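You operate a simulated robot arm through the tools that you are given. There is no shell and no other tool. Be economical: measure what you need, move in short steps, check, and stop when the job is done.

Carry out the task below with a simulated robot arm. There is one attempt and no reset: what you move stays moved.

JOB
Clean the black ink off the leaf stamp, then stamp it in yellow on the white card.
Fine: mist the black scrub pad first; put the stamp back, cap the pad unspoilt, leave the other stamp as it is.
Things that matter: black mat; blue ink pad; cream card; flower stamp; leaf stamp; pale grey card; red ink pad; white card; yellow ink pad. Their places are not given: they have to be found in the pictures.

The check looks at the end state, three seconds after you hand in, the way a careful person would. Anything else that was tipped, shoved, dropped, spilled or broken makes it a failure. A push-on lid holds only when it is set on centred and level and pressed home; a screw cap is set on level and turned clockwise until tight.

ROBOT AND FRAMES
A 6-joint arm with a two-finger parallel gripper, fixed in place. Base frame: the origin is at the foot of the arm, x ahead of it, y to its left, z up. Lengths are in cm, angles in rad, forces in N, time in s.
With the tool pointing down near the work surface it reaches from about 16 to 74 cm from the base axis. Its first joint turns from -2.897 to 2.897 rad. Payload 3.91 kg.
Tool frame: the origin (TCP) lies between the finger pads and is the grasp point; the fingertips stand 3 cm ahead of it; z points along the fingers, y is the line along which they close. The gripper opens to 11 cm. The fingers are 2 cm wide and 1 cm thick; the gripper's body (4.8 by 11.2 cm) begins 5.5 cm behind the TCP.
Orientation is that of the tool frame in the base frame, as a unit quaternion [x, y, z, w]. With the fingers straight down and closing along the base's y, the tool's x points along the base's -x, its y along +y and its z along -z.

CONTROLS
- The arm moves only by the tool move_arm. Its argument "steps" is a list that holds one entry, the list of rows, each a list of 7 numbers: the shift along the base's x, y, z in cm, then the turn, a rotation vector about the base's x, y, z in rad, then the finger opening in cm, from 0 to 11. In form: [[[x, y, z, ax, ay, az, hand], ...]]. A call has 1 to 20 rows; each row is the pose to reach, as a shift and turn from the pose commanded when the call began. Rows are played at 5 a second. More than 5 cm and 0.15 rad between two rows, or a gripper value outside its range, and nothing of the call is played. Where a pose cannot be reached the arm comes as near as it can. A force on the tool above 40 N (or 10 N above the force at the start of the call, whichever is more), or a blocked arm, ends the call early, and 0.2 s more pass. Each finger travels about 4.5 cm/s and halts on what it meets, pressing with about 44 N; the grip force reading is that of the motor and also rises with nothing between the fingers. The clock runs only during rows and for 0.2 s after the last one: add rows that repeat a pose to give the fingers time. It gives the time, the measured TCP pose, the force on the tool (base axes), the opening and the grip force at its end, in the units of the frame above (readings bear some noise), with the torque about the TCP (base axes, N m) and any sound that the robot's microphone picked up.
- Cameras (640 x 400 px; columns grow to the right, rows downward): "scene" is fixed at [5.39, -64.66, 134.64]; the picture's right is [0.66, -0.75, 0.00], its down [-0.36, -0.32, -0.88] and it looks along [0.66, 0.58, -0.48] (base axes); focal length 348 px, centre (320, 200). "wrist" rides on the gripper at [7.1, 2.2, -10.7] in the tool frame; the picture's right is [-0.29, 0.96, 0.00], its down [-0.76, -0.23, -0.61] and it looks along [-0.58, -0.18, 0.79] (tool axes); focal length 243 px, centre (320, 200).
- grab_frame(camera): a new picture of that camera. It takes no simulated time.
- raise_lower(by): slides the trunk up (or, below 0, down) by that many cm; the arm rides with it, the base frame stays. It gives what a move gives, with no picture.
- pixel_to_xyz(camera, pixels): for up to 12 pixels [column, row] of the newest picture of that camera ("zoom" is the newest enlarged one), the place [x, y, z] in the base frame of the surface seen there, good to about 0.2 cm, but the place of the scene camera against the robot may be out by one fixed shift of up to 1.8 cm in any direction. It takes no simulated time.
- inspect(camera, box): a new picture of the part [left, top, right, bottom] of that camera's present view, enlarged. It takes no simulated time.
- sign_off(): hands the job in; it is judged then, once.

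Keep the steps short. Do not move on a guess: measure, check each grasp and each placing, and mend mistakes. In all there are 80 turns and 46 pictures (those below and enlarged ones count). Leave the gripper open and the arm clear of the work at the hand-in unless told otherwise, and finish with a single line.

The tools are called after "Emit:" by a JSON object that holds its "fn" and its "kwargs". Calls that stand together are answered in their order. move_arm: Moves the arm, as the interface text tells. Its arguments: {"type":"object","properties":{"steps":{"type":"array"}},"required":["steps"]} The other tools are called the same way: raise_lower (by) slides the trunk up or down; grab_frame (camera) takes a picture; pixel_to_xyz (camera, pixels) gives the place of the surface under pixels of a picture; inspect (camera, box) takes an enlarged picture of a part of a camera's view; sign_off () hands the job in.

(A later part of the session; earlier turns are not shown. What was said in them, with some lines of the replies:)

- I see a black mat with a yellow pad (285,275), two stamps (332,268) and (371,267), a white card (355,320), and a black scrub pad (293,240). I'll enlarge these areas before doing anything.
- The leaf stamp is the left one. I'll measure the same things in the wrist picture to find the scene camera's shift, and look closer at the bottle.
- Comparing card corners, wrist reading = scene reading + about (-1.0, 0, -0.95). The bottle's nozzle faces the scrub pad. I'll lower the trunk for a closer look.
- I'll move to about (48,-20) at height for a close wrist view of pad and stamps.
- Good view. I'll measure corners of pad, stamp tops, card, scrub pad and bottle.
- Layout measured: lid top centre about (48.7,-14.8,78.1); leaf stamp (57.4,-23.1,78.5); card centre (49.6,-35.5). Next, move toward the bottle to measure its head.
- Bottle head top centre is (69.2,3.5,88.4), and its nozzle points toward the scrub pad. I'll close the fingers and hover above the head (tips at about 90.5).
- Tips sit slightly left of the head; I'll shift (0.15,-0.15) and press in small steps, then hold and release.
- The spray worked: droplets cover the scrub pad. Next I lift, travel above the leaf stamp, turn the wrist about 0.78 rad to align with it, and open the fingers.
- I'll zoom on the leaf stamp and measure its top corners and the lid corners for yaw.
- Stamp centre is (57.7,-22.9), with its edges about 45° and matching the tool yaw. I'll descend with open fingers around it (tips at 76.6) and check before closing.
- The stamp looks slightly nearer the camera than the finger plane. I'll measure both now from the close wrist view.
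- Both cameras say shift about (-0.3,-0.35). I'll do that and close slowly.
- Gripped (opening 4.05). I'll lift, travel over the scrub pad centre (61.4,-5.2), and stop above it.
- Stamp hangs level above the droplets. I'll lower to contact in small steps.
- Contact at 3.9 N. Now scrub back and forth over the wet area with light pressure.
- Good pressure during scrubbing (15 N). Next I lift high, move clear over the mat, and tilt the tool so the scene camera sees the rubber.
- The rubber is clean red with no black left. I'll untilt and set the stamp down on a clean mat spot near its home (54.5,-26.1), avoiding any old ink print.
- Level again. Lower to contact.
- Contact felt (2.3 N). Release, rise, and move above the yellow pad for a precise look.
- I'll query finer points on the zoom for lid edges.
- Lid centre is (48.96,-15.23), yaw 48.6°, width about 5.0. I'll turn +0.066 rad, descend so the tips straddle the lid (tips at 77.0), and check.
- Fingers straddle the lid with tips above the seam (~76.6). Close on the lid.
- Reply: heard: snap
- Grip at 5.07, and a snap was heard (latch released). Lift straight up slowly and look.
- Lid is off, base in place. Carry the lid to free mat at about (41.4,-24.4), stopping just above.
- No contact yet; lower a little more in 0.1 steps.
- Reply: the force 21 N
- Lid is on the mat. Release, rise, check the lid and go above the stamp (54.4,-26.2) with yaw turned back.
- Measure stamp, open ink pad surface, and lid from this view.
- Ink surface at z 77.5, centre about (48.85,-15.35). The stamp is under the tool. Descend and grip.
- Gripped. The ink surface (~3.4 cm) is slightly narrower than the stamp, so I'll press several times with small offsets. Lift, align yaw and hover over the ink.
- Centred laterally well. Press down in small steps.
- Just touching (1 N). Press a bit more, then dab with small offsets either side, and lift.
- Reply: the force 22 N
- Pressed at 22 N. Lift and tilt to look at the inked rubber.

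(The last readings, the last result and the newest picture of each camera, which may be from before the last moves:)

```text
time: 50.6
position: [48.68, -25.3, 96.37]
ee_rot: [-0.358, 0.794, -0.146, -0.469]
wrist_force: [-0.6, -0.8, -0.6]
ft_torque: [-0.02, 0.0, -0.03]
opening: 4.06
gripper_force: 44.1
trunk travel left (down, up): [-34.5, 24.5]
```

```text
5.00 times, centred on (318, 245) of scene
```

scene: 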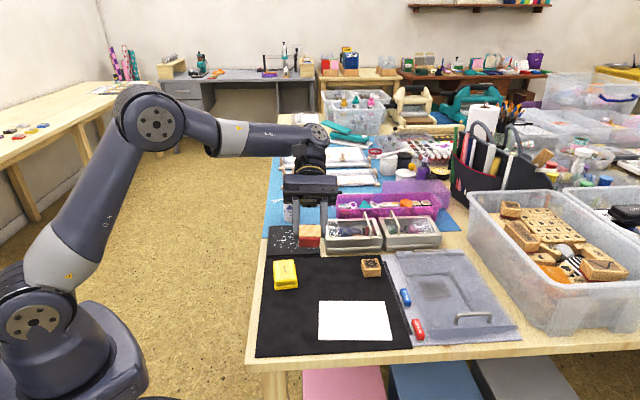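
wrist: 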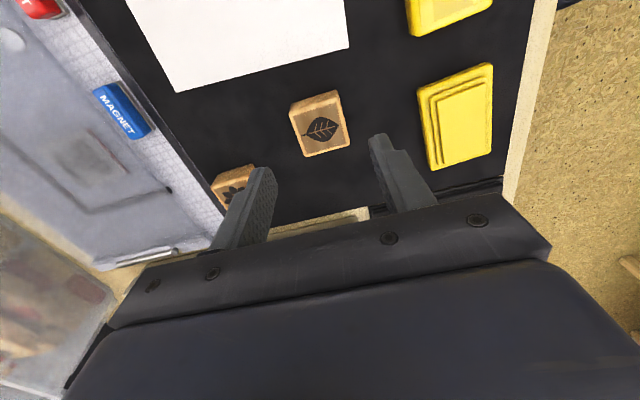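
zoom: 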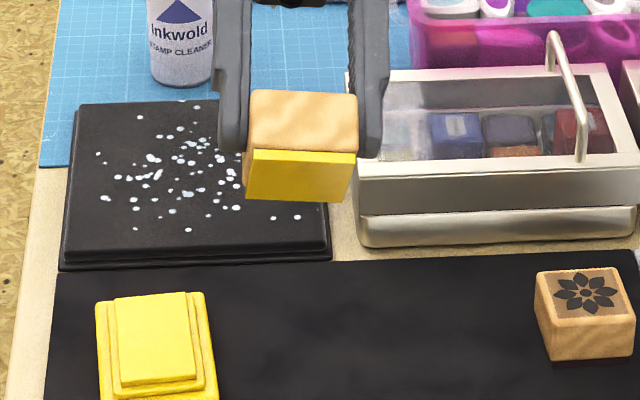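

Rubber is evenly yellow. Untilt and move above the card's centre (49.6,-35.5).

Emit:
{"fn": "move_arm", "kwargs": {"steps": [[[0, 0, 0, 0.09, -0.1, 0, 3], [0, 0, 0, 0.18, -0.2, 0, 3], [0, 0, 0, 0.27, -0.3, 0, 3], [0, 0, 0, 0.36, -0.4, 0, 3], [0, -1, 0, 0.45, -0.5, 0, 3], [0, -2, 0, 0.54, -0.6, 0, 3], [0, -4, 0, 0.63, -0.7, 0, 3], [0.5, -7, 0, 0.68, -0.77, 0, 3], [1, -10.2, 0, 0.68, -0.77, 0, 3], [1, -10.2, -4, 0.68, -0.77, 0, 3], [1, -10.2, -8, 0.68, -0.77, 0, 3], [1, -10.2, -12, 0.68, -0.77, 0, 3], [1, -10.2, -14, 0.68, -0.77, 0, 3], [1, -10.2, -14, 0.68, -0.77, 0, 3]]]}}

Emit:
{"fn": "move_arm", "kwargs": {"steps": [[[0, 0, 0, 0, 0, -0.08, 3], [0, 0, -0.8, 0, 0, -0.08, 3], [0, 0, -0.8, 0, 0, -0.08, 3]]]}}

Emit:
{"fn": "inspect", "kwargs": {"camera": "scene", "box": [300, 265, 412, 355]}}

```text
time: 53.6
position: [49.75, -35.55, 82.4]
ee_rot: [-0.411, 0.912, 0.0, 0.0]
wrist_force: [-0.9, 0.1, -0.2]
ft_torque: [0.0, -0.02, -0.01]
opening: 4.04
gripper_force: 44.0
trunk travel left (down, up): [-34.5, 24.5]
```

```text
time: 54.4
position: [49.52, -35.65, 81.65]
ee_rot: [-0.373, 0.928, 0.001, 0.0]
wrist_force: [-0.1, 0.0, 0.2]
ft_torque: [0.0, -0.02, -0.02]
opening: 4.05
gripper_force: 43.6
trunk travel left (down, up): [-34.5, 24.5]
```

```text
4.44 times, centred on (356, 310) of scene
```

zoom: 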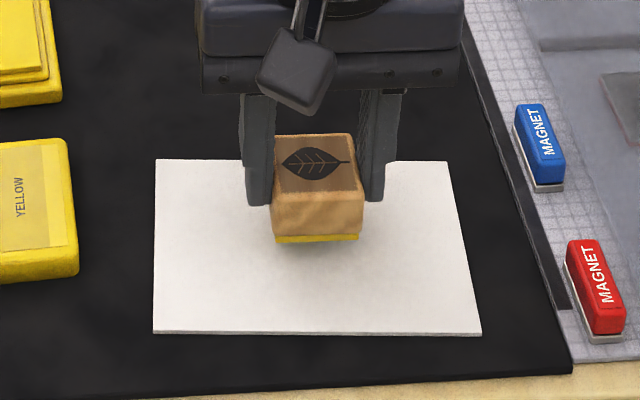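

Centred and square over the card. Lower vertically to contact.

Emit:
{"fn": "move_arm", "kwargs": {"steps": [[[0, 0, -0.6, 0, 0, 0, 3], [0, 0, -1.2, 0, 0, 0, 3], [0, 0, -1.6, 0, 0, 0, 3], [0, 0, -1.8, 0, 0, 0, 3], [0, 0, -1.95, 0, 0, 0, 3], [0, 0, -1.95, 0, 0, 0, 3]]]}}

```text
time: 55.8
position: [49.64, -35.56, 79.95]
ee_rot: [-0.373, 0.928, -0.001, 0.001]
wrist_force: [0.6, 1.0, 16.4]
ft_torque: [0.14, 0.06, -0.03]
opening: 4.06
gripper_force: 43.6
trunk travel left (down, up): [-34.5, 24.5]
```

16 N; press slightly firmer, then lift straight up and look.

Emit:
{"fn": "move_arm", "kwargs": {"steps": [[[0, 0, -0.06, 0, 0, 0, 3], [0, 0, -0.06, 0, 0, 0, 3], [0, 0, 0.5, 0, 0, 0, 3], [0, 0, 2.5, 0, 0, 0, 3], [0, 0, 6, 0, 0, 0, 3], [1.5, 3, 8, 0, 0, 0, 3], [4, 7, 8, 0, 0, 0, 3], [6.5, 11, 8, 0, 0, 0, 3], [7.6, 12.3, 8, 0, 0, 0, 3], [7.6, 12.3, 4, 0, 0, 0, 3], [7.6, 12.3, 2, 0, 0, 0, 3], [7.6, 12.3, 2, 0, 0, 0, 3]]]}}

Emit:
{"fn": "inspect", "kwargs": {"camera": "scene", "box": [270, 240, 414, 350]}}

```text
time: 58.4
position: [57.25, -23.12, 81.53]
ee_rot: [-0.374, 0.927, 0.0, 0.0]
wrist_force: [-0.9, 0.4, -0.6]
ft_torque: [-0.01, 0.0, -0.01]
opening: 4.03
gripper_force: 44.2
trunk travel left (down, up): [-34.5, 24.5]
```

```text
3.64 times, centred on (342, 295) of scene
```

zoom: 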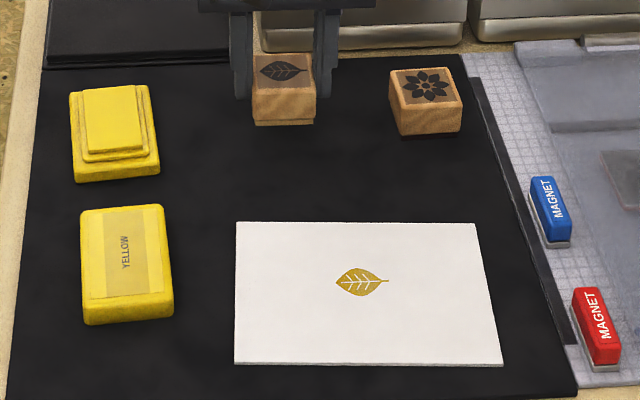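

A clear yellow leaf sits in the middle of the card. Put the stamp back at its home spot (57.3,-23.3).

Emit:
{"fn": "move_arm", "kwargs": {"steps": [[[0.05, -0.15, -0.6, 0, 0, 0.04, 3], [0.05, -0.15, -1.2, 0, 0, 0.04, 3], [0.05, -0.15, -1.6, 0, 0, 0.04, 3], [0.05, -0.15, -1.8, 0, 0, 0.04, 3], [0.05, -0.15, -1.92, 0, 0, 0.04, 3], [0.05, -0.15, -1.92, 0, 0, 0.04, 3]]]}}

```text
time: 59.8
position: [57.23, -23.32, 79.86]
ee_rot: [-0.393, 0.92, 0.0, -0.001]
wrist_force: [-0.1, -1.8, -0.3]
ft_torque: [0.01, 0.03, 0.02]
opening: 4.05
gripper_force: 44.2
trunk travel left (down, up): [-34.5, 24.5]
```

No contact yet; a little lower.

Emit:
{"fn": "move_arm", "kwargs": {"steps": [[[0, 0, -0.08, 0, 0, 0, 3], [0, 0, -0.14, 0, 0, 0, 3], [0, 0, -0.14, 0, 0, 0, 3]]]}}

```text
time: 60.6
position: [57.17, -23.46, 79.57]
ee_rot: [-0.392, 0.92, -0.002, 0.0]
wrist_force: [0.6, 1.3, 3.6]
ft_torque: [0.05, 0.0, 0.01]
opening: 4.08
gripper_force: 44.3
trunk travel left (down, up): [-34.5, 24.5]
```

Standing on the mat (3.6 N). Release, rise, and go above the lid at (41.4,-24.4).

Emit:
{"fn": "move_arm", "kwargs": {"steps": [[[0, 0, 0, 0, 0, 0, 4.6], [0, 0, 0, 0, 0, 0, 6.2], [0, 0, 0, 0, 0, 0, 6.2], [0, 0, 3, 0, 0, 0, 6.2], [0, 0, 7, 0, 0, 0, 6.2], [0, 0, 10, 0, 0, 0, 7], [-4, 0, 10, 0, 0, 0.042, 7], [-8, 0, 10, 0, 0, 0.042, 7], [-12, -0.5, 10, 0, 0, 0.042, 7], [-15.8, -1, 10, 0, 0, 0.042, 7], [-15.8, -1, 10, 0, 0, 0.042, 7]]]}}

Emit:
{"fn": "grab_frame", "kwargs": {"camera": "wrist"}}

```text
time: 63.0
position: [41.35, -24.56, 89.62]
ee_rot: [-0.412, 0.911, 0.0, 0.0]
wrist_force: [-0.6, -0.3, 0.4]
ft_torque: [-0.04, 0.02, 0.02]
opening: 7.0
gripper_force: 0.1
trunk travel left (down, up): [-34.5, 24.5]
```

```text
11 pictures are left
```

wrist: 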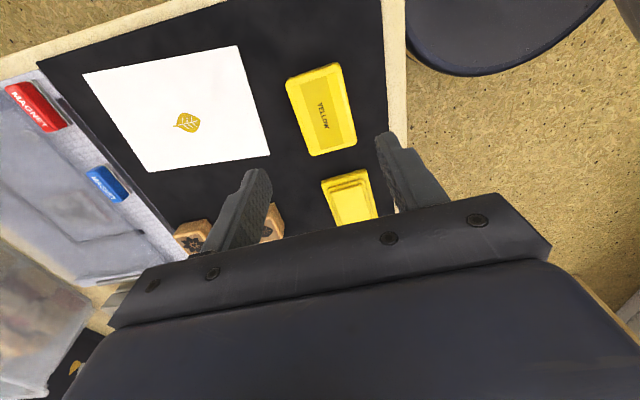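

By summing the commands, the release pose is (-0.03,+0.10) away. Descend to the same relative pose and grip the lid as before.

Emit:
{"fn": "move_arm", "kwargs": {"steps": [[[-0.03, 0.1, -3, 0, 0, 0, 7], [-0.03, 0.1, -6, 0, 0, 0, 7], [-0.03, 0.1, -9, 0, 0, 0, 7], [-0.03, 0.1, -10.4, 0, 0, 0, 7], [-0.03, 0.1, -10.7, 0, 0, 0, 7], [-0.03, 0.1, -10.7, 0, 0, 0, 6], [-0.03, 0.1, -10.7, 0, 0, 0, 5], [-0.03, 0.1, -10.7, 0, 0, 0, 4.2], [-0.03, 0.1, -10.7, 0, 0, 0, 4.2]]]}}

```text
time: 65.0
position: [41.41, -24.47, 78.94]
ee_rot: [-0.412, 0.911, 0.0, 0.0]
wrist_force: [0.1, 0.0, 0.3]
ft_torque: [0.04, 0.03, -0.03]
opening: 5.07
gripper_force: 43.5
trunk travel left (down, up): [-34.5, 24.5]
```

Lid gripped (5.07). Carry it back over the base and hover just above (original grip pose is +7.5,+9,+1.1).

Emit:
{"fn": "move_arm", "kwargs": {"steps": [[[0, 0, 2, 0, 0, 0, 4.2], [0, 0, 5, 0, 0, 0, 4.2], [0, 0, 7, 0, 0, 0, 4.2], [3, 3.5, 7, 0, 0, 0, 4.2], [6, 7, 7, 0, 0, 0, 4.2], [7.5, 9, 7, 0, 0, 0, 4.2], [7.5, 9, 4.5, 0, 0, 0, 4.2], [7.5, 9, 2.8, 0, 0, 0, 4.2], [7.5, 9, 2.8, 0, 0, 0, 4.2]]]}}

Emit:
{"fn": "inspect", "kwargs": {"camera": "scene", "box": [245, 240, 325, 290]}}

```text
time: 67.0
position: [48.89, -15.3, 81.71]
ee_rot: [-0.411, 0.912, 0.0, 0.0]
wrist_force: [-0.1, 0.1, -1.0]
ft_torque: [0.0, 0.02, 0.02]
opening: 5.04
gripper_force: 43.5
trunk travel left (down, up): [-34.5, 24.5]
```

```text
8.00 times, centred on (285, 265) of scene
```

zoom: 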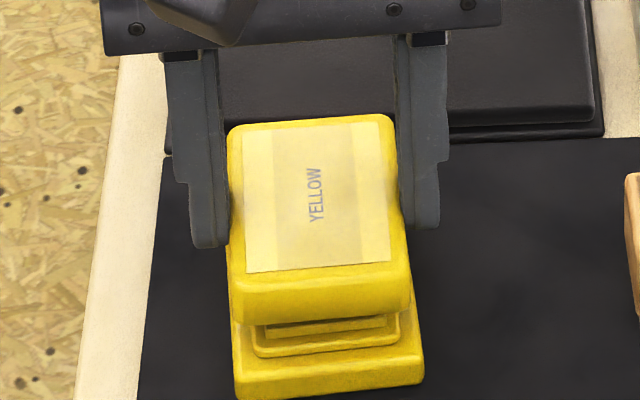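

Alignment matches the closed picture. Lower to the seat slowly.

Emit:
{"fn": "move_arm", "kwargs": {"steps": [[[0, 0, -0.5, 0, 0, 0, 4.2], [0, 0, -1.0, 0, 0, 0, 4.2], [0, 0, -1.3, 0, 0, 0, 4.2], [0, 0, -1.5, 0, 0, 0, 4.2], [0, 0, -1.65, 0, 0, 0, 4.2], [0, 0, -1.65, 0, 0, 0, 4.2]]]}}

```text
time: 68.4
position: [48.88, -15.35, 80.18]
ee_rot: [-0.411, 0.912, 0.0, 0.0]
wrist_force: [-1.7, 0.5, 4.6]
ft_torque: [0.02, 0.12, 0.02]
opening: 5.07
gripper_force: 44.1
trunk travel left (down, up): [-34.5, 24.5]
```

Light contact (4.6 N). Press further down.

Emit:
{"fn": "move_arm", "kwargs": {"steps": [[[0, 0, -0.1, 0, 0, 0, 4.2], [0, 0, -0.2, 0, 0, 0, 4.2], [0, 0, -0.3, 0, 0, 0, 4.2], [0, 0, -0.4, 0, 0, 0, 4.2], [0, 0, -0.4, 0, 0, 0, 4.2]]]}}

```text
time: 69.4
position: [48.96, -15.48, 80.08]
ee_rot: [-0.411, 0.912, -0.003, 0.003]
wrist_force: [-6.8, 3.5, 19.5]
ft_torque: [0.03, 0.55, -0.02]
opening: 5.07
gripper_force: 43.8
trunk travel left (down, up): [-34.5, 24.5]
stopped in row 5: the force on the tool passed its limit at 42 N (the readings are from after the stop); the commanded pose is now the measured one
```

It hit the force limit without a snap. Release, rise, and inspect how it sits.

Emit:
{"fn": "move_arm", "kwargs": {"steps": [[[0, 0, 0, 0, 0, 0, 5.5], [0, 0, 0, 0, 0, 0, 7], [0, 0, 0, 0, 0, 0, 7], [0, 0, 3, 0, 0, 0, 7], [0, 0, 6, 0, 0, 0, 7], [0, 0, 10, 0, 0, 0, 7], [0, 0, 10, 0, 0, 0, 7]]]}}

Emit:
{"fn": "inspect", "kwargs": {"camera": "scene", "box": [245, 245, 325, 295]}}

Emit:
{"fn": "pixel_to_xyz", "kwargs": {"camera": "zoom", "pixels": [[250, 140], [375, 128], [395, 260], [262, 270], [315, 200]]}}

```text
time: 71.0
position: [49.21, -15.47, 90.09]
ee_rot: [-0.412, 0.911, -0.003, 0.003]
wrist_force: [0.7, 0.0, -1.1]
ft_torque: [0.0, 0.02, 0.04]
opening: 7.01
gripper_force: 0.1
trunk travel left (down, up): [-34.5, 24.5]
heard: snap
```

```text
8.00 times, centred on (285, 270) of scene
```

zoom: 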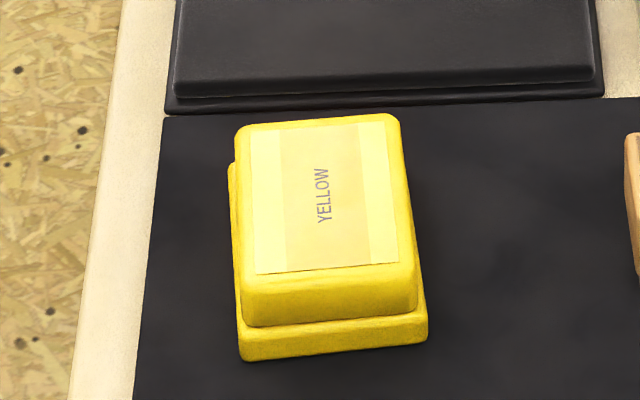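

```text
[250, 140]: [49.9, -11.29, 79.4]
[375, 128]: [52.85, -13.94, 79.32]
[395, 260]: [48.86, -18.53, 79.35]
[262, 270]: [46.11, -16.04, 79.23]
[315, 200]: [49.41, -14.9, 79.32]
```

Lid sits exactly as in the original picture, and a snap was heard on release. I'll press its centre with closed fingers to be sure it's home.

Emit:
{"fn": "move_arm", "kwargs": {"steps": [[[-0.1, 0.2, 0, 0, 0, 0, 4], [-0.1, 0.2, 0, 0, 0, 0, 0], [-0.1, 0.2, -3, 0, 0, 0, 0], [-0.1, 0.2, -6.5, 0, 0, 0, 0], [-0.1, 0.2, -8, 0, 0, 0, 0], [-0.1, 0.2, -8.5, 0, 0, 0, 0], [-0.1, 0.2, -8.7, 0, 0, 0, 0], [-0.1, 0.2, -8.85, 0, 0, 0, 0], [-0.1, 0.2, -8.95, 0, 0, 0, 0], [-0.1, 0.2, -8.95, 0, 0, 0, 0]]]}}

```text
time: 73.2
position: [48.96, -15.39, 81.08]
ee_rot: [-0.412, 0.911, -0.004, 0.004]
wrist_force: [-0.3, -2.1, 25.9]
ft_torque: [-0.07, 0.03, 0.0]
opening: 0.01
gripper_force: 37.9
trunk travel left (down, up): [-34.5, 24.5]
```

26 N with no further movement: the lid is home. Lift clear, park back with open gripper, and check everything.

Emit:
{"fn": "move_arm", "kwargs": {"steps": [[[0, 0, 2, 0, 0, 0, 0], [0, 0, 6, 0, 0, 0, 0], [0, 0, 11, 0, 0, 0, 3], [-3, -1, 15, 0, 0, 0, 6], [-7, -2, 18, 0, 0, 0, 9], [-11, -3, 20, 0, 0, 0, 11], [-15, -4, 22, 0, 0, 0, 11], [-15, -4, 22, 0, 0, 0, 11]]]}}

Emit:
{"fn": "inspect", "kwargs": {"camera": "scene", "box": [240, 160, 432, 360]}}

Emit:
{"fn": "inspect", "kwargs": {"camera": "scene", "box": [255, 245, 415, 345]}}

```text
refused: row 4 steps farther than a row can; nothing moved
```

```text
2.00 times, centred on (336, 260) of scene
```

zoom: 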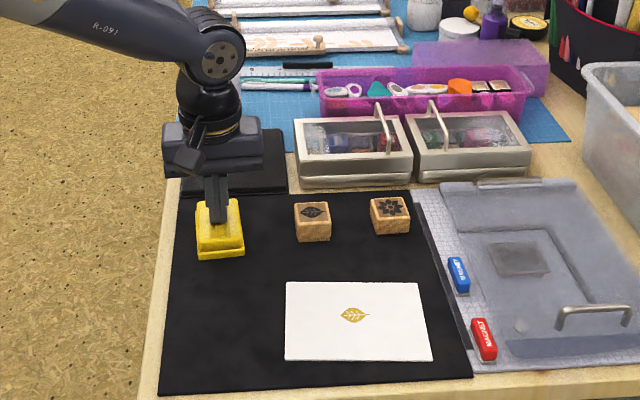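

```text
4.00 times, centred on (335, 295) of scene
```

zoom: 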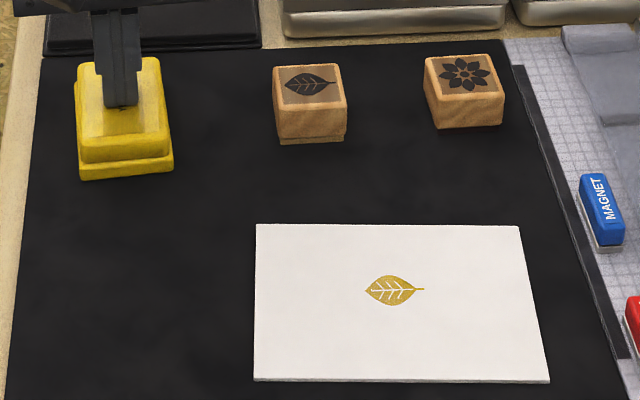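

The row steps were too long, so I'll retry with shorter ones.

Emit:
{"fn": "move_arm", "kwargs": {"steps": [[[0, 0, 2, 0, 0, 0, 0], [0, 0, 6, 0, 0, 0, 0], [0, 0, 10, 0, 0, 0, 3], [-2, -1, 13, 0, 0, 0, 6], [-5, -2, 16, 0, 0, 0, 9], [-8, -3, 19, 0, 0, 0, 11], [-12, -4, 21, 0, 0, 0, 11], [-15, -4, 22, 0, 0, 0, 11], [-15, -4, 22, 0, 0, 0, 11]]]}}

Emit:
{"fn": "inspect", "kwargs": {"camera": "scene", "box": [240, 180, 400, 300]}}

```text
time: 75.2
position: [33.9, -19.17, 103.1]
ee_rot: [-0.411, 0.912, -0.002, 0.002]
wrist_force: [0.7, -0.1, 0.1]
ft_torque: [0.03, -0.01, 0.02]
opening: 11.02
gripper_force: 0.1
trunk travel left (down, up): [-34.5, 24.5]
```

```text
3.33 times, centred on (320, 240) of scene
```

zoom: 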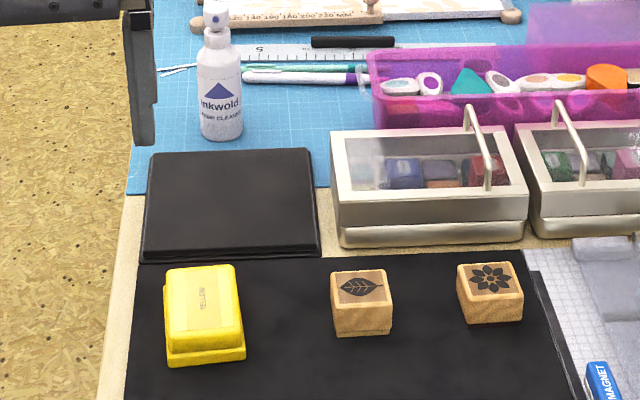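

The final picture shows the bottle upright, the lid on level, the leaf stamp at home, the flower stamp untouched and the card stamped. The arm is clear with the gripper open, so I'm handing in.

Emit:
{"fn": "sign_off", "kwargs": {}}

```text
The job is handed in.
```

Job handed in: I misted the scrub pad, scrubbed the leaf stamp clean, stamped it in yellow on the white card and put it back, then capped the yellow pad; the flower stamp was not touched.
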